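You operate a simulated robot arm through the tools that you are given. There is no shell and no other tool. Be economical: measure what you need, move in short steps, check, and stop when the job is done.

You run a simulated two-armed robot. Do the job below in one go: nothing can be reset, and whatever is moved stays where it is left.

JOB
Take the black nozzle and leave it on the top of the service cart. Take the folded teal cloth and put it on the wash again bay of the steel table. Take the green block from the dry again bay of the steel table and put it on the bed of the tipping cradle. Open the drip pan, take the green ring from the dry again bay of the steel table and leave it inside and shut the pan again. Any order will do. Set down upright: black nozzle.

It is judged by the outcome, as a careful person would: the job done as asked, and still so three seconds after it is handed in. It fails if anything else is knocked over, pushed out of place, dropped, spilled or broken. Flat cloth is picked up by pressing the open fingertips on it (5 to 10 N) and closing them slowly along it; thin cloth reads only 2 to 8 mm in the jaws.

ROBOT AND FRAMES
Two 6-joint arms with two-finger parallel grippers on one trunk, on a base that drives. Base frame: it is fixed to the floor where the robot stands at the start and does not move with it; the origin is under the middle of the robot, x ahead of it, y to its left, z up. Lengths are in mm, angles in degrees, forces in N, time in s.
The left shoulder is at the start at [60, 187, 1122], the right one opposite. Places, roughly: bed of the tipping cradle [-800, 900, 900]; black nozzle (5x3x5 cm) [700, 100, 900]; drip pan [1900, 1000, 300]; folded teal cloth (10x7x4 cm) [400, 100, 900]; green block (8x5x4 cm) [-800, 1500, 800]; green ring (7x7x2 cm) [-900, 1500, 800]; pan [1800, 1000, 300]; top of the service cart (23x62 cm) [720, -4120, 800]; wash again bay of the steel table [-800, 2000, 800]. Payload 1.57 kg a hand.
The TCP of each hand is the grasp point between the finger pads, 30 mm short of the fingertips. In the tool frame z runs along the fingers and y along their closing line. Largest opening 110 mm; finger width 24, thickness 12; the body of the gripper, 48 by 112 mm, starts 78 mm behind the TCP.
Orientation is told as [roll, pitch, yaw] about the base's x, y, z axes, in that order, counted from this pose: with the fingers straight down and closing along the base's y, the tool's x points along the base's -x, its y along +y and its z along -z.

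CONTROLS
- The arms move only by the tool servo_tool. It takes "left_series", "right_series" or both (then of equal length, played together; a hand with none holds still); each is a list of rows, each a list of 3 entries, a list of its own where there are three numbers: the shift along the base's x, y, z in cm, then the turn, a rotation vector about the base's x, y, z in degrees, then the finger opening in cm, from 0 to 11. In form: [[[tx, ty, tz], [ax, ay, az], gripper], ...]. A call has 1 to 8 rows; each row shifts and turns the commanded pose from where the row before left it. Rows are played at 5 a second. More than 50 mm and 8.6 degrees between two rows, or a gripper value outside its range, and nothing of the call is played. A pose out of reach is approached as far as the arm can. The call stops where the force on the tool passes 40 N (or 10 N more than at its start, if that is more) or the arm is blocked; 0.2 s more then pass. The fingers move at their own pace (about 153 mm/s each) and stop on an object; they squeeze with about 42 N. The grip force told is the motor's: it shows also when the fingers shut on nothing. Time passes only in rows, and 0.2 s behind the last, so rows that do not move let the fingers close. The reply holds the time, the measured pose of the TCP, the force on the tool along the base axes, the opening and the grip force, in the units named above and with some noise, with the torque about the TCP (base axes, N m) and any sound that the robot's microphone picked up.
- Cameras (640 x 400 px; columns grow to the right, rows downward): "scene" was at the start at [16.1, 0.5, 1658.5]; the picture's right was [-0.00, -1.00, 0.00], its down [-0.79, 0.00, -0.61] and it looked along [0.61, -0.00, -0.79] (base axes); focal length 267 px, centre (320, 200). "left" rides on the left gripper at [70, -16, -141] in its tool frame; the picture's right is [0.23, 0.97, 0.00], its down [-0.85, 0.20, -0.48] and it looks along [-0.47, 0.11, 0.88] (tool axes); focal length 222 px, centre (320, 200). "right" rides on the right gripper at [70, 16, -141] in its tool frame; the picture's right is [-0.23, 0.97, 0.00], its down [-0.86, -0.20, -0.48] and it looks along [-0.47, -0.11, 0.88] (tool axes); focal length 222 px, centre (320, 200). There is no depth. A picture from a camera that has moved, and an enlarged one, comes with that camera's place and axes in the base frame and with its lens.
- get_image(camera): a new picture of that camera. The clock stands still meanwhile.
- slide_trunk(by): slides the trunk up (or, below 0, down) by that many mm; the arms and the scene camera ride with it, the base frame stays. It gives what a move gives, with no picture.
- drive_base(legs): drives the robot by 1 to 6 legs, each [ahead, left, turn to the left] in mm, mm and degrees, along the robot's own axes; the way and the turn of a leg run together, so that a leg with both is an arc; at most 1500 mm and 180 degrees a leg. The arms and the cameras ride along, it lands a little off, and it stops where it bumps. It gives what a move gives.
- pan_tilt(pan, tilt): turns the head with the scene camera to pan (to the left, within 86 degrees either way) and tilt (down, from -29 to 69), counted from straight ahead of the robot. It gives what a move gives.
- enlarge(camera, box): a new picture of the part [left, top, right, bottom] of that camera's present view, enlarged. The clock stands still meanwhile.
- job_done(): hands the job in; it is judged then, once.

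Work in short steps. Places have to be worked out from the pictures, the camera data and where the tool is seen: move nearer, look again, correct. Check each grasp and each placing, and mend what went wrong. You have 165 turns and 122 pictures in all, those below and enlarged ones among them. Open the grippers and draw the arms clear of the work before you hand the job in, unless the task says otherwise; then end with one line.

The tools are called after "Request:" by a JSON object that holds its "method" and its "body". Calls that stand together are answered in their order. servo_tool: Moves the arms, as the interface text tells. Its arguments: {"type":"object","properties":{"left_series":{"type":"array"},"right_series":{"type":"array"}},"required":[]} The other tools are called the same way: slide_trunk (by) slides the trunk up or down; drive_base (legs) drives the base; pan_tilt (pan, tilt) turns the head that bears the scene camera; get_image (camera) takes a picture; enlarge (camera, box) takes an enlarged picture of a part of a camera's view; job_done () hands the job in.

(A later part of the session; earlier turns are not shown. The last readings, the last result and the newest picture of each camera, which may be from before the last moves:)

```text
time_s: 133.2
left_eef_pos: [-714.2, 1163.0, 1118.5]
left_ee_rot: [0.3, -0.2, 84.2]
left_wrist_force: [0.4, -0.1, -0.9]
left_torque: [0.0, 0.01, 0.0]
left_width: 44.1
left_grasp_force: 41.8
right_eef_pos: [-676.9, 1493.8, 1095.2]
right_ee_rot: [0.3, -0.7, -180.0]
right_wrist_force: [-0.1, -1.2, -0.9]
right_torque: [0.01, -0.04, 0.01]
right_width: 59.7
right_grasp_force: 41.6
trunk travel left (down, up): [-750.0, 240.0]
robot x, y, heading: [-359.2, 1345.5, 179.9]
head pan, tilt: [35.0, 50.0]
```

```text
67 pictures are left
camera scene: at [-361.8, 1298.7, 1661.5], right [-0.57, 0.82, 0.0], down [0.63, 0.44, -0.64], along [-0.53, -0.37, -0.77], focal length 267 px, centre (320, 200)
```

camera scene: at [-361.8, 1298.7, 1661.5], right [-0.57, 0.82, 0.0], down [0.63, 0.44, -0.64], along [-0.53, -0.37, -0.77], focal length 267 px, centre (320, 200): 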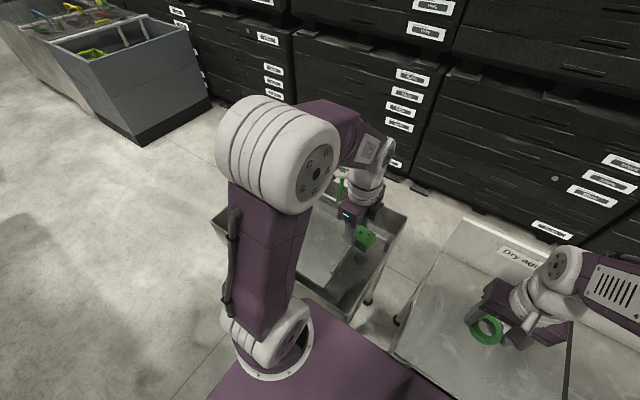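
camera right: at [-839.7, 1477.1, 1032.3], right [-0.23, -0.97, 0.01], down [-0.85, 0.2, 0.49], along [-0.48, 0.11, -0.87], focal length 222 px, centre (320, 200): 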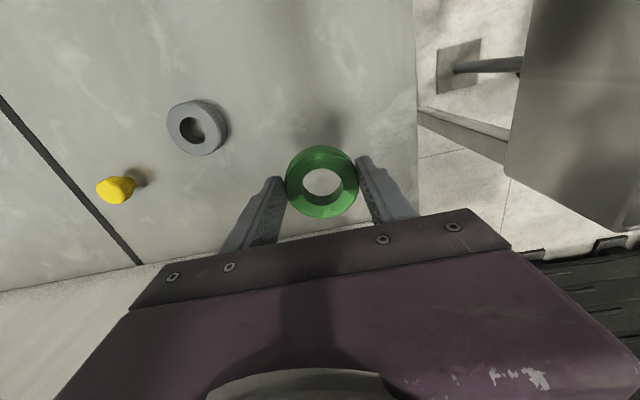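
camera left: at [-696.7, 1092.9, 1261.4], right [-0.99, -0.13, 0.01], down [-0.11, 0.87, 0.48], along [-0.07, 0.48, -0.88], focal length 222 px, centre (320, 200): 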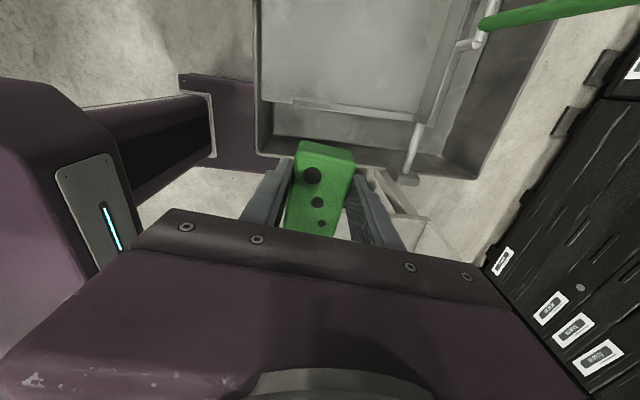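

The cradle is hidden by the arm. I back off a bit, strafe so that the left hand is over the cradle, and view it with the left camera.

Request:
{"method": "drive_base", "body": {"legs": [[-60, 0, 0], [0, 260, 0]]}}

Request:
{"method": "get_image", "body": {"camera": "left"}}

Request:
{"method": "get_image", "body": {"camera": "scene"}}

Request:
{"method": "get_image", "body": {"camera": "right"}}

```text
time_s: 135.7
left_eef_pos: [-653.9, 904.2, 1119.5]
left_ee_rot: [0.4, -0.1, 84.0]
left_wrist_force: [0.1, -0.2, -1.6]
left_torque: [0.02, 0.03, -0.01]
left_width: 44.5
left_grasp_force: 42.1
right_eef_pos: [-615.8, 1233.2, 1095.5]
right_ee_rot: [0.3, -0.6, 179.8]
right_wrist_force: [-0.7, -0.6, 0.3]
right_torque: [-0.01, 0.0, -0.03]
right_width: 59.8
right_grasp_force: 42.3
trunk travel left (down, up): [-750.0, 240.0]
robot x, y, heading: [-300.1, 1079.6, 180.1]
head pan, tilt: [35.0, 50.0]
```

```text
66 pictures are left
camera left: at [-643.4, 832.4, 1259.6], right [-0.99, -0.12, 0.01], down [-0.11, 0.87, 0.48], along [-0.07, 0.48, -0.88], focal length 222 px, centre (320, 200)
```

left: 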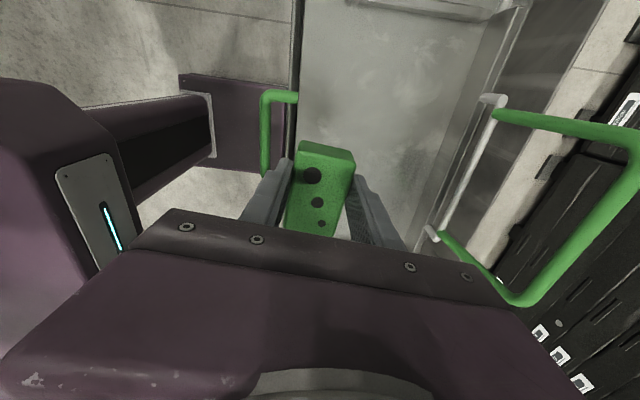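

```text
65 pictures are left
camera scene: at [-300.6, 1038.5, 1661.6], right [-0.57, 0.82, 0.0], down [0.63, 0.44, -0.64], along [-0.53, -0.37, -0.77], focal length 267 px, centre (320, 200)
```

scene: 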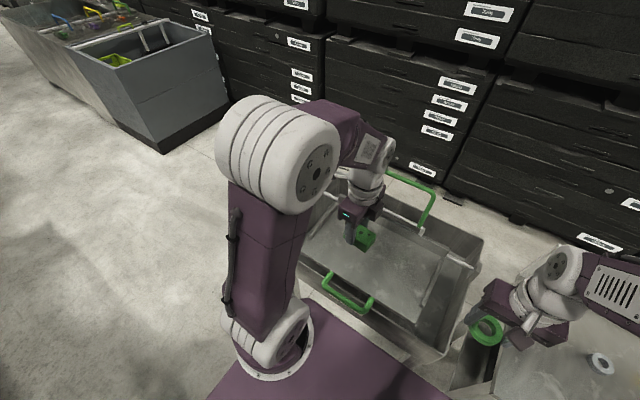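

```text
64 pictures are left
camera right: at [-544.9, 1217.2, 1237.5], right [-0.23, -0.97, 0.01], down [-0.85, 0.2, 0.49], along [-0.48, 0.11, -0.87], focal length 222 px, centre (320, 200)
```

right: 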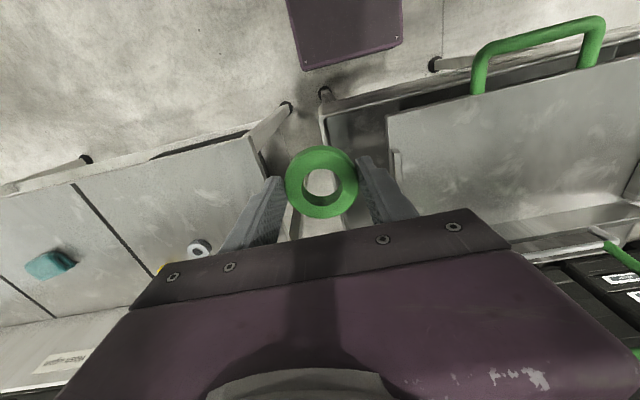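

The bed plate spans about x -615…-900, centred near (-758, 900), at z≈870. I move the block above its centre and lower it.

Request:
{"method": "servo_tool", "body": {"left_series": [[[-3.5, 0, 0], [0, 0, 0], 3], [[-3.5, 0, 0], [0, 0, 0], 3], [[-3.4, 0, -2], [0, 0, 0], 3], [[0, 0, -4], [0, 0, 0], 3], [[0, 0, -4], [0, 0, 0], 3], [[0, 0, -4], [0, 0, 0], 3]]}}

Request:
{"method": "get_image", "body": {"camera": "left"}}

Request:
{"method": "get_image", "body": {"camera": "scene"}}

```text
time_s: 137.1
left_eef_pos: [-758.9, 902.8, 976.8]
left_ee_rot: [0.2, -0.1, 84.0]
left_wrist_force: [0.2, -0.3, -1.1]
left_torque: [-0.01, -0.02, 0.04]
left_width: 44.1
left_grasp_force: 41.7
right_eef_pos: [-617.6, 1232.1, 1096.4]
right_ee_rot: [0.2, -0.6, 179.8]
right_wrist_force: [-0.3, 0.2, 0.8]
right_torque: [-0.01, -0.04, -0.02]
right_width: 59.7
right_grasp_force: 42.0
trunk travel left (down, up): [-750.0, 240.0]
robot x, y, heading: [-300.6, 1082.7, 179.8]
head pan, tilt: [35.0, 50.0]
```

```text
63 pictures are left
camera left: at [-748.5, 831.3, 1118.6], right [-0.99, -0.12, 0.0], down [-0.11, 0.87, 0.48], along [-0.06, 0.48, -0.88], focal length 222 px, centre (320, 200)
```

left: 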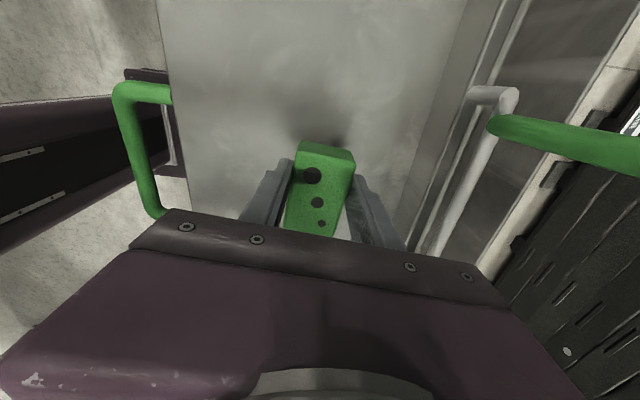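

```text
62 pictures are left
camera scene: at [-303.1, 1036.2, 1661.6], right [-0.57, 0.82, 0.0], down [0.63, 0.44, -0.64], along [-0.53, -0.37, -0.77], focal length 267 px, centre (320, 200)
```

scene: 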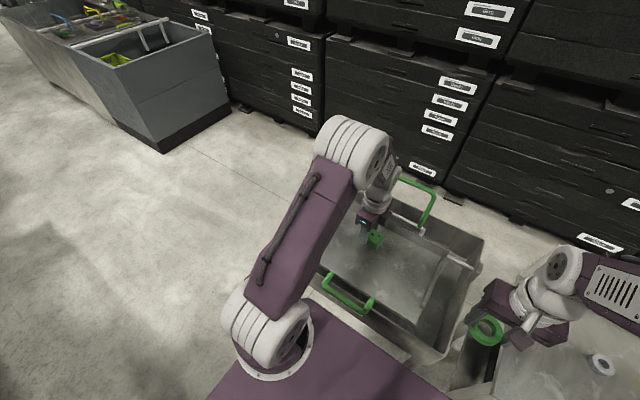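

Position over the bed is good. I lower further and then step down to contact.

Request:
{"method": "servo_tool", "body": {"left_series": [[[0, 0, -3], [0, 0, 0], 3], [[0, 0, -1], [0, 0, 0], 3], [[0, 0, -0.5], [0, 0, 0], 3], [[0, 0, -0.5], [0, 0, 0], 3]]}}

Request:
{"method": "servo_tool", "body": {"left_series": [[[0, 0, -0.4], [0, 0, 0], 3], [[0, 0, -0.4], [0, 0, 0], 3], [[0, 0, 0], [0, 0, 0], 3]]}}

```text
time_s: 138.1
left_eef_pos: [-757.6, 902.9, 928.3]
left_ee_rot: [0.6, -0.1, 84.0]
left_wrist_force: [-2.2, -0.6, 27.2]
left_torque: [-0.03, -0.51, 0.0]
left_width: 44.4
left_grasp_force: 41.9
right_eef_pos: [-613.8, 1233.6, 1097.4]
right_ee_rot: [0.2, -0.8, 179.8]
right_wrist_force: [0.5, 0.9, -0.7]
right_torque: [-0.02, 0.0, -0.02]
right_width: 59.3
right_grasp_force: 42.2
trunk travel left (down, up): [-750.0, 240.0]
robot x, y, heading: [-298.5, 1081.4, 179.6]
head pan, tilt: [35.0, 50.0]
```

```text
time_s: 138.5
left_eef_pos: [-758.1, 903.7, 928.1]
left_ee_rot: [0.6, -0.1, 84.0]
left_wrist_force: [6.7, 0.5, 21.6]
left_torque: [-0.03, -0.73, -0.02]
left_width: 44.4
left_grasp_force: 41.8
right_eef_pos: [-613.9, 1234.3, 1096.6]
right_ee_rot: [0.2, -0.7, 179.9]
right_wrist_force: [0.1, -0.1, 0.1]
right_torque: [0.03, 0.01, -0.02]
right_width: 59.6
right_grasp_force: 41.7
trunk travel left (down, up): [-750.0, 240.0]
robot x, y, heading: [-299.1, 1077.9, 180.0]
head pan, tilt: [35.0, 50.0]
stopped in row 2 (left hand): the force on the tool passed its limit (the readings are from after the stop); the commanded pose is now the measured one
```

Contact: bed at z≈889. I ease up, open and lift away.

Request:
{"method": "servo_tool", "body": {"left_series": [[[0, 0, 0.2], [0, 0, 0], 3], [[0, 0, 0], [0, 0, 0], 5], [[0, 0, 0], [0, 0, 0], 6.5], [[0, 0, 0], [0, 0, 0], 6.5], [[0, 0, 2], [0, 0, 0], 6.5], [[0, 0, 4], [0, 0, 0], 6.5], [[0, 0, 5], [0, 0, 0], 6.5], [[1, 0, 4.5], [0, 0, 0], 6.5]]}}

Request:
{"method": "get_image", "body": {"camera": "left"}}

```text
time_s: 140.3
left_eef_pos: [-748.3, 901.9, 1085.1]
left_ee_rot: [0.6, -0.1, 84.0]
left_wrist_force: [0.6, 0.5, 0.5]
left_torque: [0.03, 0.03, 0.01]
left_width: 64.8
left_grasp_force: 0.0
right_eef_pos: [-614.7, 1233.5, 1096.2]
right_ee_rot: [0.2, -0.7, 179.7]
right_wrist_force: [-0.1, -0.3, -0.2]
right_torque: [0.0, 0.01, -0.06]
right_width: 59.5
right_grasp_force: 42.2
trunk travel left (down, up): [-750.0, 240.0]
robot x, y, heading: [-298.2, 1080.2, 179.8]
head pan, tilt: [35.0, 50.0]
```

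```text
61 pictures are left
camera left: at [-737.6, 831.0, 1225.4], right [-0.99, -0.12, 0.01], down [-0.1, 0.87, 0.48], along [-0.07, 0.48, -0.88], focal length 222 px, centre (320, 200)
```

left: 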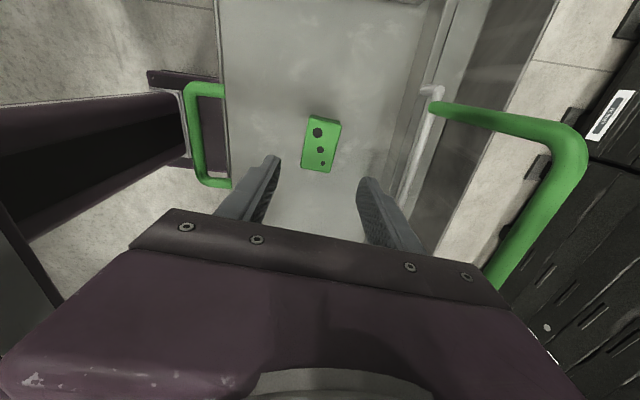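

Block rests on the bed. I retract the left hand, back off and turn to look at the machine where the drip pan should be.

Request:
{"method": "servo_tool", "body": {"left_series": [[[4, 0, 2], [0, 0, 0], 8], [[4, 0, 1], [0, 0, 0], 8], [[4, 0, 0], [0, 0, 0], 8]]}}

Request:
{"method": "drive_base", "body": {"legs": [[-330, 0, 0], [0, 0, 90], [0, 0, 90]]}}

Request:
{"method": "pan_tilt", "body": {"pan": 0, "tilt": 35}}

Request:
{"method": "get_image", "body": {"camera": "scene"}}

```text
time_s: 141.1
left_eef_pos: [-627.1, 902.1, 1114.6]
left_ee_rot: [0.5, 0.0, 84.0]
left_wrist_force: [0.6, 1.7, -0.3]
left_torque: [0.01, 0.01, 0.02]
left_width: 80.3
left_grasp_force: 0.0
right_eef_pos: [-614.6, 1231.8, 1095.3]
right_ee_rot: [0.2, -0.7, 179.9]
right_wrist_force: [-0.7, 0.3, -0.4]
right_torque: [0.01, -0.02, -0.01]
right_width: 59.7
right_grasp_force: 42.3
trunk travel left (down, up): [-750.0, 240.0]
robot x, y, heading: [-297.7, 1079.1, 179.7]
head pan, tilt: [35.0, 50.0]
```

```text
time_s: 150.9
left_eef_pos: [361.2, 1258.7, 1114.2]
left_ee_rot: [0.4, -0.2, -95.8]
left_wrist_force: [-0.3, 0.0, -0.2]
left_torque: [0.01, 0.01, 0.02]
left_width: 80.1
left_grasp_force: 0.0
right_eef_pos: [349.4, 927.9, 1095.3]
right_ee_rot: [0.3, -0.7, 0.2]
right_wrist_force: [1.0, 0.3, -0.3]
right_torque: [0.03, 0.01, 0.0]
right_width: 59.6
right_grasp_force: 42.1
trunk travel left (down, up): [-750.0, 240.0]
robot x, y, heading: [31.0, 1079.2, -0.0]
head pan, tilt: [35.0, 50.0]
```

```text
time_s: 151.9
left_eef_pos: [359.8, 1257.0, 1113.7]
left_ee_rot: [0.6, -0.2, -95.8]
left_wrist_force: [0.8, 0.6, 0.3]
left_torque: [-0.03, 0.01, 0.0]
left_width: 80.2
left_grasp_force: 0.1
right_eef_pos: [348.9, 928.8, 1095.4]
right_ee_rot: [0.3, -0.6, 0.0]
right_wrist_force: [-0.1, -0.3, 0.0]
right_torque: [0.0, 0.01, 0.03]
right_width: 59.7
right_grasp_force: 42.3
trunk travel left (down, up): [-750.0, 240.0]
robot x, y, heading: [28.0, 1080.0, 0.0]
head pan, tilt: [0.0, 35.0]
```

```text
60 pictures are left
camera scene: at [59.9, 1079.9, 1683.3], right [0.0, -1.0, 0.0], down [-0.57, 0.0, -0.82], along [0.82, 0.0, -0.57], focal length 267 px, centre (320, 200)
```

scene: 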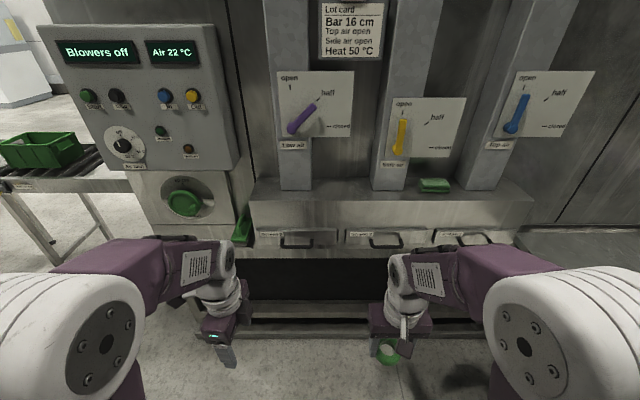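

Request:
{"method": "enlarge", "body": {"camera": "scene", "box": [220, 180, 560, 360]}}

Request:
{"method": "enlarge", "body": {"camera": "scene", "box": [240, 215, 500, 265]}}

```text
1.88 times, centred on (390, 270) of scene
camera zoom: at [59.9, 1079.9, 1683.3], right [0.0, -1.0, 0.0], down [-0.57, 0.0, -0.82], along [0.82, 0.0, -0.57], focal length 502 px, centre (188, 68)
```

zoom: 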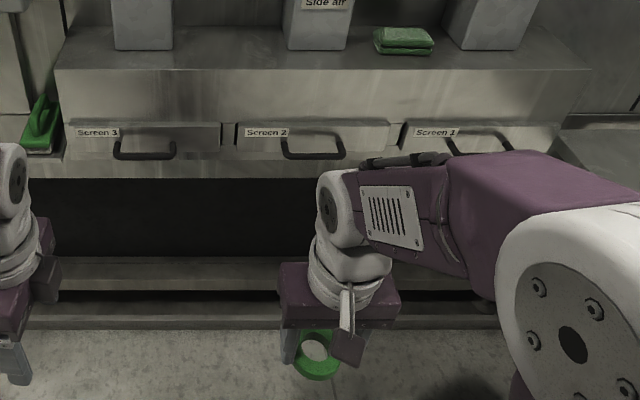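

```text
2.46 times, centred on (370, 240) of scene
camera zoom: at [59.9, 1079.9, 1683.3], right [0.0, -1.0, 0.0], down [-0.57, 0.0, -0.82], along [0.82, 0.0, -0.57], focal length 657 px, centre (197, 102)
```

zoom: 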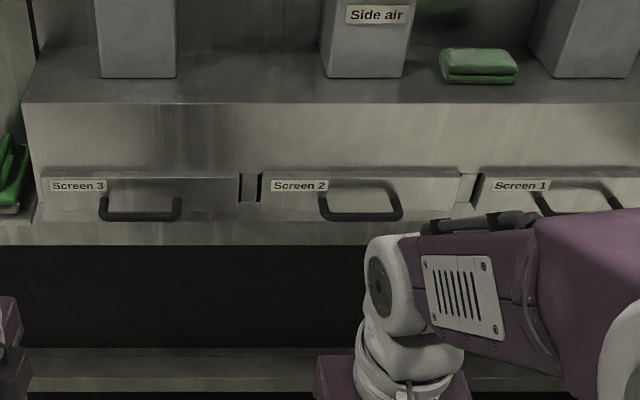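

The drawers are screens; the dark void beneath has a rim near z≈300. I slide the trunk down to look beneath at low height.

Request:
{"method": "slide_trunk", "body": {"by": -500}}

Request:
{"method": "pan_tilt", "body": {"pan": 0, "tilt": 25}}

Request:
{"method": "get_image", "body": {"camera": "scene"}}

```text
refused: -500 is not a number from -400 to 400
```

```text
time_s: 152.6
left_eef_pos: [360.8, 1258.9, 1113.4]
left_ee_rot: [0.6, -0.1, -95.7]
left_wrist_force: [-0.3, 1.1, 1.6]
left_torque: [0.01, 0.01, 0.04]
left_width: 80.0
left_grasp_force: 0.0
right_eef_pos: [347.9, 928.4, 1095.3]
right_ee_rot: [0.2, -0.6, 0.1]
right_wrist_force: [-0.1, 0.0, -1.3]
right_torque: [-0.01, 0.01, 0.0]
right_width: 59.4
right_grasp_force: 41.9
trunk travel left (down, up): [-750.0, 240.0]
robot x, y, heading: [30.5, 1077.3, 0.1]
head pan, tilt: [0.0, 25.0]
```

```text
57 pictures are left
camera scene: at [64.1, 1079.8, 1699.0], right [0.0, -1.0, 0.0], down [-0.42, 0.0, -0.91], along [0.91, 0.0, -0.42], focal length 267 px, centre (320, 200)
```

scene: 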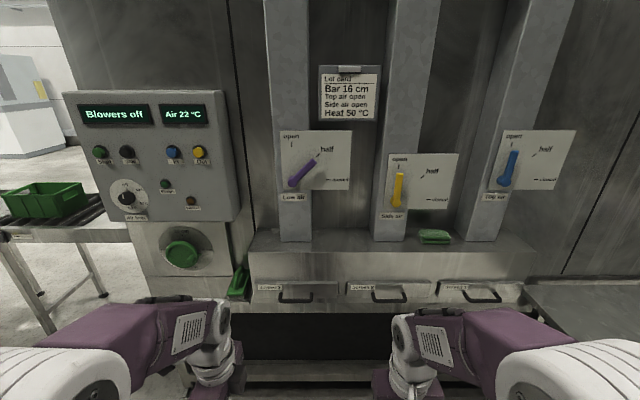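

The limit is 400 mm per slide. I slide down 400 and look into the void.

Request:
{"method": "slide_trunk", "body": {"by": -400}}

Request:
{"method": "get_image", "body": {"camera": "scene"}}

```text
time_s: 156.5
left_eef_pos: [359.3, 1258.2, 714.0]
left_ee_rot: [0.5, -0.1, -95.8]
left_wrist_force: [0.2, 0.3, -0.3]
left_torque: [0.0, 0.02, -0.01]
left_width: 79.8
left_grasp_force: 0.1
right_eef_pos: [348.4, 927.9, 695.3]
right_ee_rot: [0.2, -0.6, 0.0]
right_wrist_force: [0.0, -0.1, -0.1]
right_torque: [-0.02, -0.01, 0.01]
right_width: 59.8
right_grasp_force: 41.5
trunk travel left (down, up): [-350.0, 640.0]
robot x, y, heading: [29.9, 1078.9, -0.0]
head pan, tilt: [0.0, 25.0]
```

```text
56 pictures are left
camera scene: at [64.0, 1079.8, 1299.1], right [0.0, -1.0, 0.0], down [-0.42, 0.0, -0.91], along [0.91, 0.0, -0.42], focal length 267 px, centre (320, 200)
```

scene: 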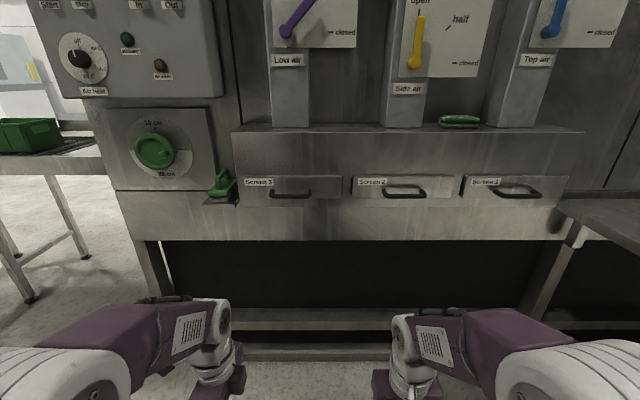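

Nothing pan-like on this side; the machine seems to be a tunnel, so the drip pan may be on the far side. I raise the trunk and survey left.

Request:
{"method": "slide_trunk", "body": {"by": 400}}

Request:
{"method": "slide_trunk", "body": {"by": 240}}

Request:
{"method": "drive_base", "body": {"legs": [[0, 1100, 0]]}}

Request:
{"method": "pan_tilt", "body": {"pan": 30, "tilt": 25}}

Request:
{"method": "get_image", "body": {"camera": "scene"}}

```text
time_s: 160.3
left_eef_pos: [361.0, 1258.2, 1115.6]
left_ee_rot: [0.5, -0.1, -95.9]
left_wrist_force: [-0.3, 0.4, -0.3]
left_torque: [0.01, 0.01, 0.02]
left_width: 79.9
left_grasp_force: 0.2
right_eef_pos: [349.4, 927.5, 1095.4]
right_ee_rot: [0.2, -0.6, 0.3]
right_wrist_force: [0.1, -0.2, 0.1]
right_torque: [0.02, -0.02, 0.01]
right_width: 59.4
right_grasp_force: 41.7
trunk travel left (down, up): [-750.0, 240.0]
robot x, y, heading: [32.2, 1082.7, -0.3]
head pan, tilt: [0.0, 25.0]
```

```text
time_s: 162.8
left_eef_pos: [360.5, 1258.3, 1354.0]
left_ee_rot: [0.5, -0.1, -95.8]
left_wrist_force: [0.0, 0.1, 0.0]
left_torque: [0.0, -0.01, -0.03]
left_width: 79.9
left_grasp_force: 0.1
right_eef_pos: [349.3, 929.3, 1336.2]
right_ee_rot: [0.1, -0.6, 0.1]
right_wrist_force: [-0.6, -0.8, -0.4]
right_torque: [0.02, 0.03, 0.01]
right_width: 59.5
right_grasp_force: 41.9
trunk travel left (down, up): [-990.0, 0.0]
robot x, y, heading: [27.3, 1084.1, 0.3]
head pan, tilt: [0.0, 25.0]
```

```text
time_s: 168.4
left_eef_pos: [354.5, 2361.7, 1353.9]
left_ee_rot: [0.5, 0.1, -95.3]
left_wrist_force: [0.5, -0.1, -0.2]
left_torque: [0.02, -0.01, -0.02]
left_width: 79.9
left_grasp_force: 0.0
right_eef_pos: [345.0, 2031.8, 1334.0]
right_ee_rot: [0.3, -0.7, 0.5]
right_wrist_force: [-0.9, 0.1, -1.2]
right_torque: [0.02, -0.01, 0.0]
right_width: 59.3
right_grasp_force: 41.9
trunk travel left (down, up): [-990.0, 0.0]
robot x, y, heading: [25.6, 2183.0, 0.2]
head pan, tilt: [0.0, 25.0]
```

```text
time_s: 169.4
left_eef_pos: [354.6, 2362.8, 1354.1]
left_ee_rot: [0.5, 0.0, -95.3]
left_wrist_force: [0.0, -1.0, 0.2]
left_torque: [-0.02, -0.01, 0.03]
left_width: 79.9
left_grasp_force: 0.1
right_eef_pos: [344.7, 2032.8, 1336.3]
right_ee_rot: [0.3, -0.6, 0.5]
right_wrist_force: [1.3, -0.5, -0.6]
right_torque: [0.0, 0.0, -0.01]
right_width: 59.6
right_grasp_force: 41.8
trunk travel left (down, up): [-990.0, 0.0]
robot x, y, heading: [29.7, 2182.9, 0.3]
head pan, tilt: [30.0, 25.0]
```

```text
55 pictures are left
camera scene: at [47.1, 2228.8, 1939.1], right [0.51, -0.86, 0.0], down [-0.36, -0.21, -0.91], along [0.78, 0.46, -0.42], focal length 267 px, centre (320, 200)
```

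scene: 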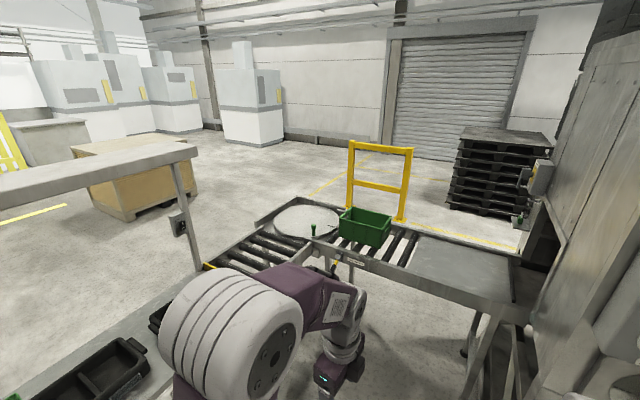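

The far side is open floor beyond the conveyor. I look further left for the way around.

Request:
{"method": "pan_tilt", "body": {"pan": 86, "tilt": 25}}

Request:
{"method": "get_image", "body": {"camera": "scene"}}

```text
time_s: 170.6
left_eef_pos: [355.1, 2362.0, 1354.5]
left_ee_rot: [0.5, -0.2, -95.4]
left_wrist_force: [0.4, 0.5, -0.7]
left_torque: [0.02, -0.01, -0.02]
left_width: 79.9
left_grasp_force: 0.1
right_eef_pos: [346.6, 2033.5, 1335.3]
right_ee_rot: [0.2, -0.6, 0.4]
right_wrist_force: [0.2, 0.6, 0.4]
right_torque: [-0.02, 0.02, -0.03]
right_width: 59.6
right_grasp_force: 42.0
trunk travel left (down, up): [-990.0, 0.0]
robot x, y, heading: [29.5, 2179.9, 0.4]
head pan, tilt: [85.9, 25.0]
```

```text
54 pictures are left
camera scene: at [-26.4, 2273.6, 1939.1], right [1.0, -0.06, 0.0], down [-0.03, -0.42, -0.91], along [0.06, 0.9, -0.42], focal length 267 px, centre (320, 200)
```

scene: 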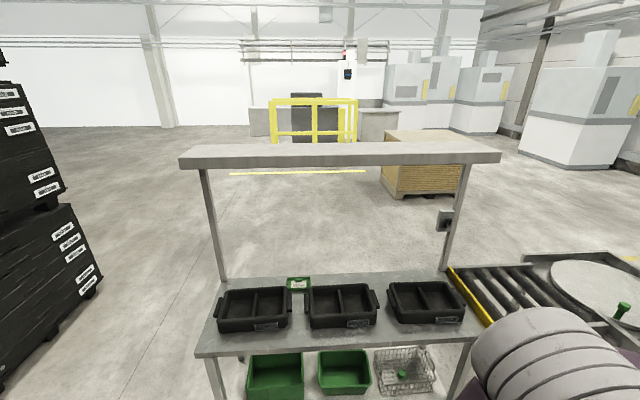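

The gap beside the rack is too narrow, but I can go around behind the steel table (crates stand at x≈-2200). I drive back past the cradle and behind the table, in stages.

Request:
{"method": "drive_base", "body": {"legs": [[0, -1500, 0], [-100, -550, 0]]}}

Request:
{"method": "drive_base", "body": {"legs": [[0, 0, 90], [0, 0, 90]]}}

Request:
{"method": "pan_tilt", "body": {"pan": -25, "tilt": 30}}

Request:
{"method": "get_image", "body": {"camera": "scene"}}

```text
time_s: 180.8
left_eef_pos: [255.3, 328.2, 1353.6]
left_ee_rot: [0.5, -0.2, -96.3]
left_wrist_force: [0.2, 0.2, 0.6]
left_torque: [0.01, 0.01, 0.04]
left_width: 79.9
left_grasp_force: 0.0
right_eef_pos: [240.9, -1.1, 1335.6]
right_ee_rot: [0.1, -0.6, -0.4]
right_wrist_force: [-0.3, 0.8, -0.6]
right_torque: [-0.01, -0.03, -0.04]
right_width: 59.7
right_grasp_force: 41.7
trunk travel left (down, up): [-990.0, 0.0]
robot x, y, heading: [-75.0, 151.4, -0.4]
head pan, tilt: [85.9, 25.0]
```

```text
time_s: 188.9
left_eef_pos: [-405.3, -31.1, 1353.5]
left_ee_rot: [0.6, 0.0, 84.4]
left_wrist_force: [1.8, 0.0, -0.2]
left_torque: [0.02, -0.05, -0.02]
left_width: 79.9
left_grasp_force: 0.1
right_eef_pos: [-394.6, 298.3, 1335.5]
right_ee_rot: [0.2, -0.6, -179.8]
right_wrist_force: [0.0, -0.4, -1.3]
right_torque: [-0.04, -0.01, 0.02]
right_width: 59.7
right_grasp_force: 41.6
trunk travel left (down, up): [-990.0, 0.0]
robot x, y, heading: [-77.1, 148.5, -179.7]
head pan, tilt: [85.9, 25.0]
```

```text
time_s: 190.8
left_eef_pos: [-405.8, -31.5, 1354.5]
left_ee_rot: [0.5, -0.1, 84.5]
left_wrist_force: [0.0, -0.2, -0.8]
left_torque: [0.0, -0.02, 0.03]
left_width: 80.0
left_grasp_force: 0.0
right_eef_pos: [-395.6, 298.5, 1335.7]
right_ee_rot: [0.2, -0.6, -179.7]
right_wrist_force: [0.5, 0.2, -0.4]
right_torque: [0.05, -0.02, 0.0]
right_width: 59.7
right_grasp_force: 41.8
trunk travel left (down, up): [-990.0, 0.0]
robot x, y, heading: [-77.8, 147.8, -179.8]
head pan, tilt: [-25.0, 30.0]
```

```text
53 pictures are left
camera scene: at [-97.4, 188.0, 1931.1], right [0.42, 0.91, 0.0], down [0.45, -0.21, -0.87], along [-0.79, 0.36, -0.5], focal length 267 px, centre (320, 200)
```

scene: 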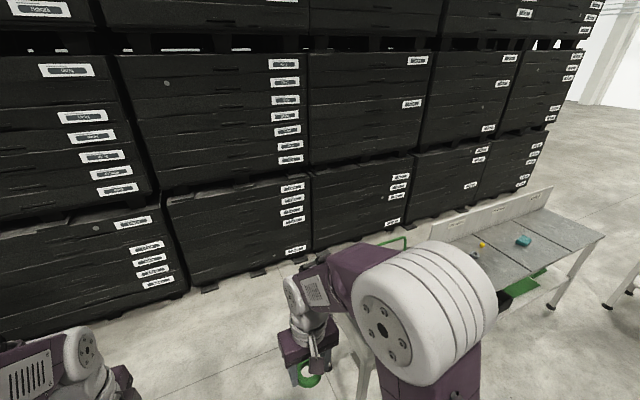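

The passage behind the table is about 960 mm wide (x -1030…-1990). I drive to its middle, turn to face +y and go along it.

Request:
{"method": "drive_base", "body": {"legs": [[1430, 0, 0], [0, 0, -90]]}}

Request:
{"method": "pan_tilt", "body": {"pan": 0, "tilt": 30}}

Request:
{"method": "get_image", "body": {"camera": "scene"}}

```text
time_s: 201.7
left_eef_pos: [-1684.7, 482.0, 1353.7]
left_ee_rot: [0.5, -0.1, -6.4]
left_wrist_force: [-0.2, 0.5, 0.4]
left_torque: [0.02, 0.01, -0.01]
left_width: 79.9
left_grasp_force: 0.1
right_eef_pos: [-1354.7, 467.5, 1335.0]
right_ee_rot: [0.1, -0.7, 89.4]
right_wrist_force: [1.4, 0.6, -1.4]
right_torque: [0.04, -0.02, 0.0]
right_width: 59.5
right_grasp_force: 41.6
trunk travel left (down, up): [-990.0, 0.0]
robot x, y, heading: [-1512.7, 149.6, 89.4]
head pan, tilt: [-25.0, 30.0]
```

```text
time_s: 202.6
left_eef_pos: [-1684.4, 483.7, 1355.0]
left_ee_rot: [0.5, 0.1, -6.5]
left_wrist_force: [0.5, -0.3, -0.2]
left_torque: [-0.03, -0.01, -0.01]
left_width: 79.9
left_grasp_force: 0.1
right_eef_pos: [-1353.9, 466.7, 1334.3]
right_ee_rot: [0.2, -0.7, 89.4]
right_wrist_force: [0.5, 0.7, 0.0]
right_torque: [-0.03, 0.02, 0.01]
right_width: 59.4
right_grasp_force: 42.0
trunk travel left (down, up): [-990.0, 0.0]
robot x, y, heading: [-1509.9, 148.0, 89.3]
head pan, tilt: [0.0, 30.0]
```

```text
52 pictures are left
camera scene: at [-1507.8, 181.8, 1931.1], right [1.0, -0.01, 0.0], down [-0.01, -0.5, -0.87], along [0.01, 0.87, -0.5], focal length 267 px, centre (320, 200)
```

scene: 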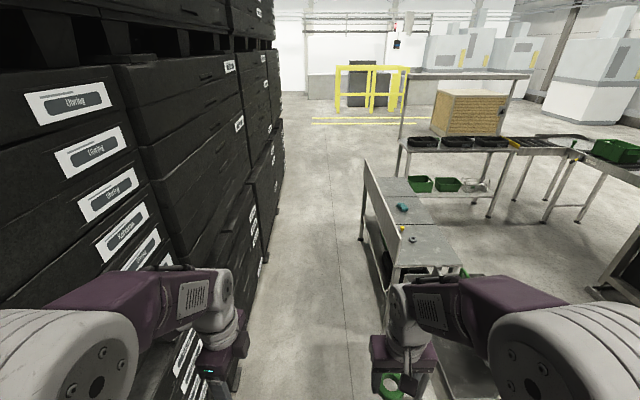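

The passage is clear. I drive straight along it past the rack.

Request:
{"method": "drive_base", "body": {"legs": [[500, 60, 0.7], [1500, 0, 0], [1500, 0, 0], [900, 0, 0]]}}

Request:
{"method": "pan_tilt", "body": {"pan": -80, "tilt": 20}}

Request:
{"method": "get_image", "body": {"camera": "scene"}}

```text
time_s: 224.1
left_eef_pos: [-1729.7, 4919.8, 1354.8]
left_ee_rot: [0.6, -0.1, -6.6]
left_wrist_force: [-0.3, 0.3, -0.5]
left_torque: [0.03, -0.01, -0.02]
left_width: 80.1
left_grasp_force: 0.1
right_eef_pos: [-1401.4, 4905.0, 1336.3]
right_ee_rot: [0.2, -0.7, 89.4]
right_wrist_force: [0.0, 0.0, -0.4]
right_torque: [0.03, 0.02, 0.0]
right_width: 59.5
right_grasp_force: 41.6
trunk travel left (down, up): [-990.0, 0.0]
robot x, y, heading: [-1553.2, 4588.9, 89.3]
head pan, tilt: [0.0, 30.0]
```

```text
time_s: 225.7
left_eef_pos: [-1729.8, 4921.0, 1354.7]
left_ee_rot: [0.6, -0.1, -6.5]
left_wrist_force: [0.2, 0.2, -0.5]
left_torque: [-0.05, -0.04, -0.01]
left_width: 80.1
left_grasp_force: 0.1
right_eef_pos: [-1401.5, 4906.3, 1335.6]
right_ee_rot: [0.1, -0.7, 89.3]
right_wrist_force: [-0.5, 0.2, -0.9]
right_torque: [0.0, 0.0, 0.03]
right_width: 59.6
right_grasp_force: 41.8
trunk travel left (down, up): [-990.0, 0.0]
robot x, y, heading: [-1553.9, 4587.3, 89.3]
head pan, tilt: [-80.0, 20.0]
```

```text
51 pictures are left
camera scene: at [-1462.7, 4546.1, 1947.2], right [0.16, -0.99, 0.0], down [-0.34, -0.06, -0.94], along [0.93, 0.15, -0.34], focal length 267 px, centre (320, 200)
```

scene: 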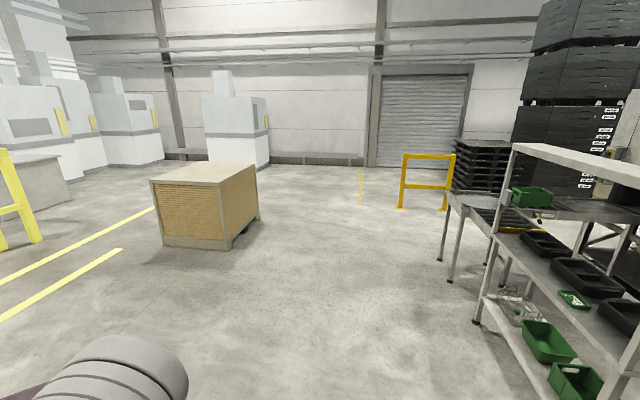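

The way is open. I turn to +x and drive along to x≈2400.

Request:
{"method": "drive_base", "body": {"legs": [[0, 0, -89.3], [1500, 0, 0], [1500, 0, 0], [950, 0, 0]]}}

Request:
{"method": "pan_tilt", "body": {"pan": -85, "tilt": 25}}

Request:
{"method": "get_image", "body": {"camera": "scene"}}

```text
time_s: 248.4
left_eef_pos: [2694.6, 4680.0, 1354.8]
left_ee_rot: [0.6, -0.1, -97.0]
left_wrist_force: [0.7, -0.6, -1.4]
left_torque: [0.0, -0.04, 0.01]
left_width: 79.8
left_grasp_force: 0.0
right_eef_pos: [2678.2, 4351.3, 1337.0]
right_ee_rot: [0.3, -0.6, -1.1]
right_wrist_force: [-0.4, -0.8, -0.7]
right_torque: [0.04, 0.02, -0.01]
right_width: 59.4
right_grasp_force: 41.9
trunk travel left (down, up): [-990.0, 0.0]
robot x, y, heading: [2364.1, 4510.4, -1.2]
head pan, tilt: [-80.0, 20.0]
```

```text
time_s: 249.0
left_eef_pos: [2695.8, 4681.9, 1354.3]
left_ee_rot: [0.6, -0.1, -97.0]
left_wrist_force: [-0.3, -0.1, 0.4]
left_torque: [-0.04, -0.01, -0.01]
left_width: 80.1
left_grasp_force: 0.0
right_eef_pos: [2676.6, 4353.2, 1336.3]
right_ee_rot: [0.3, -0.6, -1.1]
right_wrist_force: [-0.6, 0.5, -0.5]
right_torque: [0.0, 0.01, -0.01]
right_width: 59.7
right_grasp_force: 42.1
trunk travel left (down, up): [-990.0, 0.0]
robot x, y, heading: [2360.3, 4505.9, -1.2]
head pan, tilt: [-85.0, 25.0]
```

```text
50 pictures are left
camera scene: at [2309.3, 4419.1, 1939.1], right [-1.0, -0.07, 0.0], down [-0.03, 0.42, -0.91], along [0.06, -0.9, -0.42], focal length 267 px, centre (320, 200)
```

scene: 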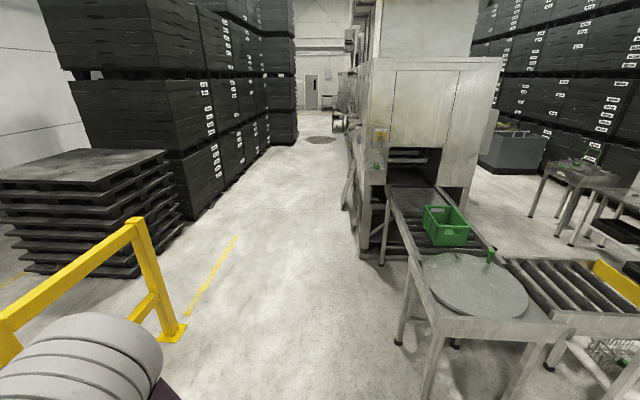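

The far side of the machine faces a wide aisle. I go there, turning to face the machine and strafing toward y≈1200.

Request:
{"method": "drive_base", "body": {"legs": [[340, 0, 1.2], [0, 0, 90], [0, 0, 90], [0, 1500, 0], [0, 1500, 0]]}}

Request:
{"method": "pan_tilt", "body": {"pan": 15, "tilt": 30}}

Request:
{"method": "get_image", "body": {"camera": "scene"}}

```text
time_s: 272.9
left_eef_pos: [2324.6, 1333.6, 1354.6]
left_ee_rot: [0.5, -0.2, 82.9]
left_wrist_force: [-0.1, 0.4, -0.7]
left_torque: [-0.01, -0.02, 0.0]
left_width: 80.3
left_grasp_force: 0.0
right_eef_pos: [2344.0, 1664.1, 1334.2]
right_ee_rot: [0.2, -0.7, 178.7]
right_wrist_force: [-0.6, -0.3, -0.1]
right_torque: [-0.01, 0.0, -0.04]
right_width: 59.6
right_grasp_force: 42.2
trunk travel left (down, up): [-990.0, 0.0]
robot x, y, heading: [2661.9, 1504.7, 178.6]
head pan, tilt: [-85.0, 25.0]
```

```text
time_s: 274.7
left_eef_pos: [2325.3, 1333.5, 1355.4]
left_ee_rot: [0.5, 0.0, 82.9]
left_wrist_force: [0.3, -0.2, -0.7]
left_torque: [0.01, -0.03, 0.01]
left_width: 80.1
left_grasp_force: 0.0
right_eef_pos: [2345.4, 1662.0, 1334.7]
right_ee_rot: [0.2, -0.7, 178.7]
right_wrist_force: [-0.7, 0.5, -0.2]
right_torque: [-0.01, 0.01, 0.01]
right_width: 59.6
right_grasp_force: 42.1
trunk travel left (down, up): [-990.0, 0.0]
robot x, y, heading: [2658.9, 1502.5, 178.9]
head pan, tilt: [15.0, 30.0]
```

```text
49 pictures are left
camera scene: at [2631.9, 1482.2, 1931.1], right [-0.24, 0.97, 0.0], down [0.49, 0.12, -0.87], along [-0.84, -0.2, -0.5], focal length 267 px, centre (320, 200)
```

scene: 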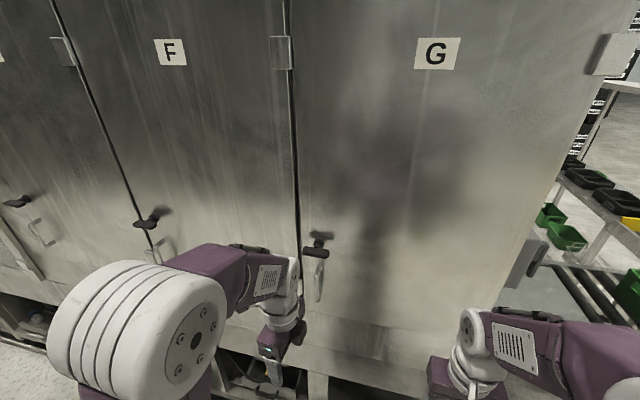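

This is the machine's back with doors and things beneath. I strafe to y≈1200 and lower the trunk to look underneath.

Request:
{"method": "drive_base", "body": {"legs": [[0, 350, 1.2]]}}

Request:
{"method": "slide_trunk", "body": {"by": -400}}

Request:
{"method": "pan_tilt", "body": {"pan": 0, "tilt": 50}}

Request:
{"method": "get_image", "body": {"camera": "scene"}}

```text
time_s: 277.0
left_eef_pos: [2324.8, 978.8, 1355.0]
left_ee_rot: [0.5, 0.1, 84.1]
left_wrist_force: [-0.9, 0.8, 0.4]
left_torque: [-0.03, -0.03, 0.02]
left_width: 80.0
left_grasp_force: 0.1
right_eef_pos: [2336.5, 1308.0, 1336.6]
right_ee_rot: [0.3, -0.5, 179.8]
right_wrist_force: [-0.2, 0.2, -0.4]
right_torque: [-0.02, 0.03, 0.01]
right_width: 59.6
right_grasp_force: 42.0
trunk travel left (down, up): [-990.0, 0.0]
robot x, y, heading: [2655.3, 1154.1, 179.9]
head pan, tilt: [15.0, 30.0]
```

```text
time_s: 280.8
left_eef_pos: [2324.8, 974.9, 955.7]
left_ee_rot: [0.4, 0.0, 84.0]
left_wrist_force: [0.6, 0.0, -0.6]
left_torque: [-0.02, 0.01, -0.01]
left_width: 80.0
left_grasp_force: 0.1
right_eef_pos: [2337.0, 1304.8, 936.3]
right_ee_rot: [0.1, -0.7, 179.8]
right_wrist_force: [0.0, 0.0, -0.6]
right_torque: [0.0, 0.01, 0.03]
right_width: 59.6
right_grasp_force: 41.9
trunk travel left (down, up): [-590.0, 400.0]
robot x, y, heading: [2652.6, 1152.0, 180.1]
head pan, tilt: [15.0, 30.0]
```

```text
time_s: 281.6
left_eef_pos: [2324.5, 974.7, 953.6]
left_ee_rot: [0.5, -0.1, 84.0]
left_wrist_force: [-0.4, -0.3, 0.1]
left_torque: [0.02, 0.03, 0.01]
left_width: 79.9
left_grasp_force: 0.1
right_eef_pos: [2336.9, 1306.6, 936.1]
right_ee_rot: [0.2, -0.6, 180.0]
right_wrist_force: [0.5, 0.6, -0.1]
right_torque: [0.01, 0.01, -0.03]
right_width: 59.8
right_grasp_force: 42.2
trunk travel left (down, up): [-590.0, 400.0]
robot x, y, heading: [2652.3, 1153.3, 179.8]
head pan, tilt: [0.0, 50.0]
```

```text
48 pictures are left
camera scene: at [2638.3, 1153.8, 1501.6], right [0.0, 1.0, 0.0], down [0.77, 0.0, -0.64], along [-0.64, 0.0, -0.77], focal length 267 px, centre (320, 200)
```

scene: 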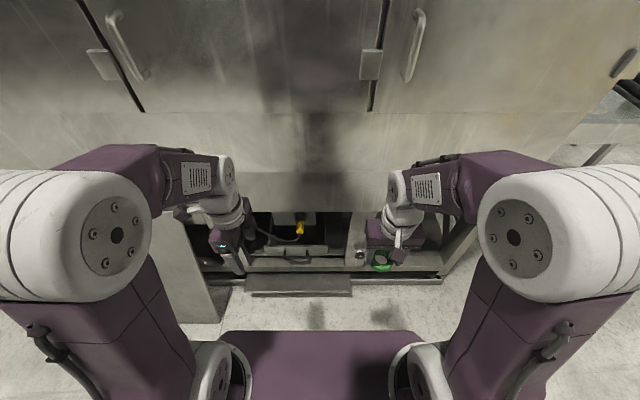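

Request:
{"method": "enlarge", "body": {"camera": "scene", "box": [190, 180, 450, 330]}}

Request:
{"method": "get_image", "body": {"camera": "left"}}

```text
2.46 times, centred on (320, 255) of scene
camera zoom: at [2638.3, 1153.8, 1501.6], right [0.0, 1.0, 0.0], down [0.77, 0.0, -0.64], along [-0.64, 0.0, -0.77], focal length 657 px, centre (320, 65)
```

zoom: 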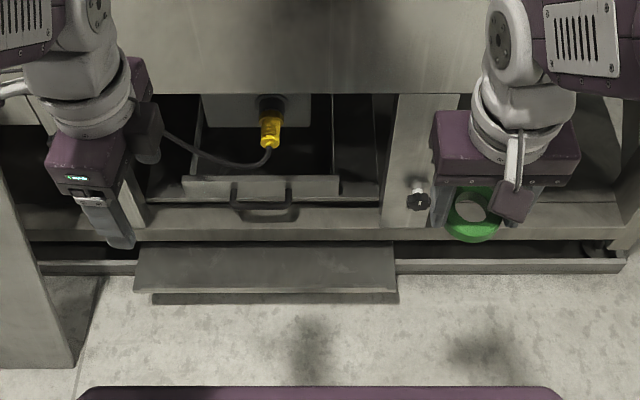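

```text
46 pictures are left
camera left: at [2335.7, 904.4, 1094.6], right [-0.99, -0.12, 0.01], down [-0.11, 0.87, 0.48], along [-0.07, 0.48, -0.88], focal length 222 px, centre (320, 200)
```

left: 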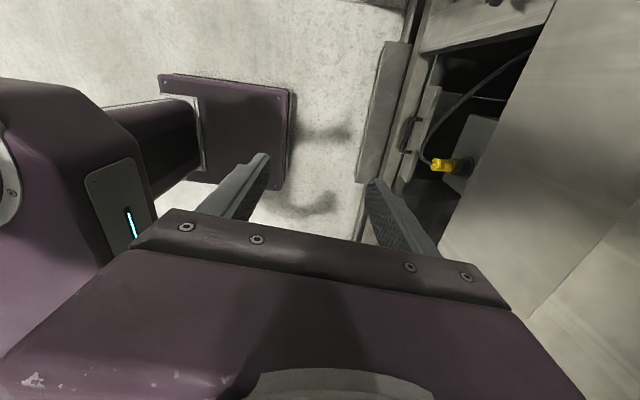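

I see a front panel with a handle at about (2010, 1037, 300) under a yellow plug: the drip pan. I lower the trunk more and look closer.

Request:
{"method": "slide_trunk", "body": {"by": -350}}

Request:
{"method": "pan_tilt", "body": {"pan": 5, "tilt": 45}}

Request:
{"method": "enlarge", "body": {"camera": "scene", "box": [180, 80, 440, 260]}}

```text
time_s: 285.1
left_eef_pos: [2325.6, 975.7, 604.6]
left_ee_rot: [0.5, -0.1, 84.1]
left_wrist_force: [0.1, -0.1, 0.4]
left_torque: [0.0, 0.0, 0.0]
left_width: 80.5
left_grasp_force: 0.1
right_eef_pos: [2335.9, 1305.2, 586.0]
right_ee_rot: [0.1, -0.6, 179.8]
right_wrist_force: [0.8, 0.3, -0.6]
right_torque: [0.0, -0.02, -0.03]
right_width: 59.5
right_grasp_force: 41.6
trunk travel left (down, up): [-240.0, 750.0]
robot x, y, heading: [2655.7, 1150.7, 179.9]
head pan, tilt: [0.0, 50.0]
```

```text
time_s: 285.7
left_eef_pos: [2324.3, 976.2, 603.5]
left_ee_rot: [0.5, 0.0, 84.0]
left_wrist_force: [-0.3, 0.4, 1.7]
left_torque: [-0.04, 0.01, -0.03]
left_width: 80.1
left_grasp_force: 0.0
right_eef_pos: [2337.0, 1304.7, 586.2]
right_ee_rot: [0.2, -0.6, 179.9]
right_wrist_force: [-0.2, 0.0, 0.0]
right_torque: [0.0, 0.01, -0.01]
right_width: 59.9
right_grasp_force: 42.3
trunk travel left (down, up): [-240.0, 750.0]
robot x, y, heading: [2649.4, 1153.0, 179.9]
head pan, tilt: [5.0, 45.0]
```

```text
2.22 times, centred on (310, 170) of scene
camera zoom: at [2634.3, 1146.8, 1158.5], right [-0.08, 1.0, 0.0], down [0.7, 0.06, -0.71], along [-0.7, -0.06, -0.71], focal length 593 px, centre (342, 267)
```

zoom: 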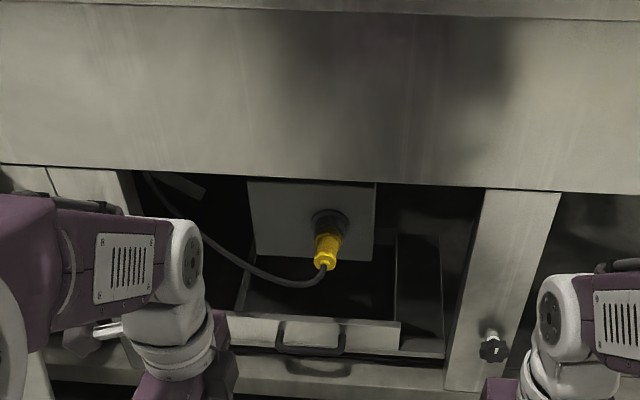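

The handle bar is near (2050–2100, 1055, 300–430). I take a left-camera picture for another viewpoint.

Request:
{"method": "get_image", "body": {"camera": "left"}}

Request:
{"method": "get_image", "body": {"camera": "right"}}

```text
44 pictures are left
camera left: at [2335.7, 904.4, 744.6], right [-0.99, -0.12, 0.01], down [-0.11, 0.87, 0.48], along [-0.07, 0.48, -0.88], focal length 222 px, centre (320, 200)
```

left: 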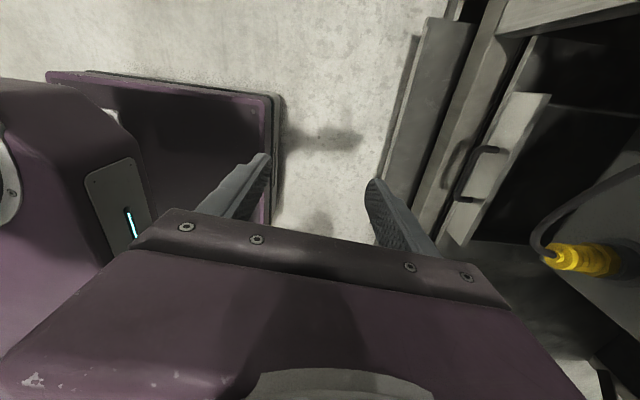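

```text
43 pictures are left
camera right: at [2407.8, 1288.6, 727.6], right [-0.23, -0.97, 0.01], down [-0.85, 0.2, 0.49], along [-0.48, 0.11, -0.87], focal length 222 px, centre (320, 200)
```

right: 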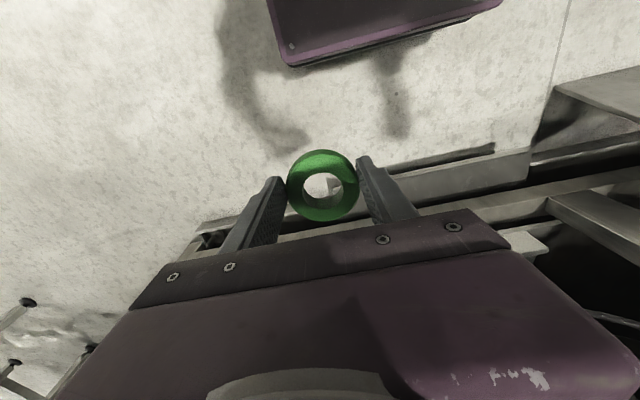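

Triangulated: handle bar ≈ (2000, 1040, 302). I enlarge the left view for handle detail.

Request:
{"method": "enlarge", "body": {"camera": "left", "box": [400, 70, 600, 260]}}

```text
2.11 times, centred on (500, 165) of left
camera zoom: at [2335.7, 904.4, 744.6], right [-0.99, -0.12, 0.01], down [-0.11, 0.87, 0.48], along [-0.07, 0.48, -0.88], focal length 468 px, centre (-59, 274)
```

zoom: 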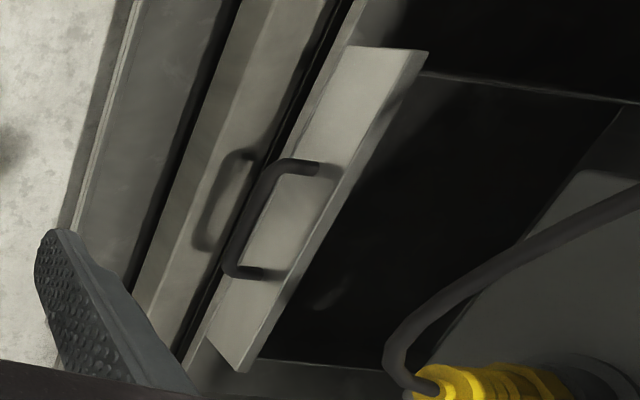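

A plug hangs at ≈(2010, 1070, 535) above the handle, so I approach the handle tilted 45° from the robot side, closing across the bar. First I tilt and move to a pre-approach pose.

Request:
{"method": "servo_tool", "body": {"left_series": [[[0, 0.9, -2.5], [0, 0, 6], 6], [[-1, 0.9, -2.5], [0, 7.5, 0], 6], [[-2, 0.9, -2.5], [0, 7.5, 0], 6], [[-3, 0.9, -2.5], [0, 7.5, 0], 6], [[-3, 0.9, -2.5], [0, 7.5, 0], 6], [[-3, 0.9, -2.5], [0, 7.5, 0], 6], [[-3, 0.9, -2], [0, 7.5, 0], 6]]}}

Request:
{"method": "get_image", "body": {"camera": "left"}}

Request:
{"method": "get_image", "body": {"camera": "scene"}}

```text
time_s: 287.3
left_eef_pos: [2211.9, 1010.1, 462.5]
left_ee_rot: [36.0, 3.4, 92.4]
left_wrist_force: [-0.1, 0.4, 0.1]
left_torque: [0.03, -0.01, -0.01]
left_width: 59.9
left_grasp_force: 0.1
left hand out of reach, approached as far as the arm can: row 4, 5
right_eef_pos: [2336.8, 1304.9, 585.9]
right_ee_rot: [0.2, -0.6, 179.9]
right_wrist_force: [-0.7, 0.2, -1.0]
right_torque: [-0.02, -0.01, 0.0]
right_width: 59.7
right_grasp_force: 42.0
trunk travel left (down, up): [-240.0, 750.0]
robot x, y, heading: [2655.0, 1152.7, 179.8]
head pan, tilt: [5.0, 45.0]
```

```text
41 pictures are left
camera left: at [2312.2, 951.3, 569.9], right [-0.78, -0.23, 0.59], down [0.08, 0.89, 0.45], along [-0.62, 0.4, -0.67], focal length 222 px, centre (320, 200)
```

left: 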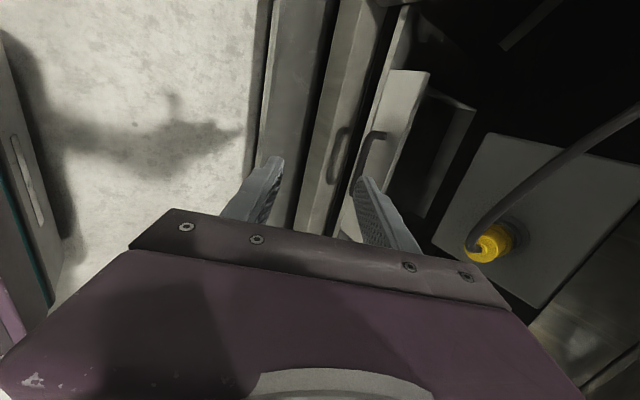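

```text
40 pictures are left
camera scene: at [2634.0, 1146.8, 1158.5], right [-0.08, 1.0, 0.0], down [0.7, 0.06, -0.71], along [-0.7, -0.06, -0.71], focal length 267 px, centre (320, 200)
```

scene: 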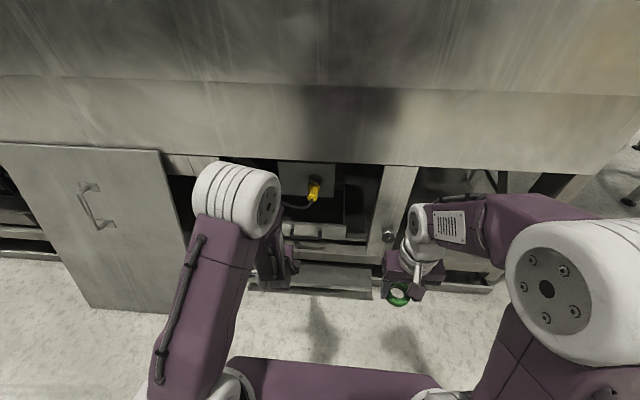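

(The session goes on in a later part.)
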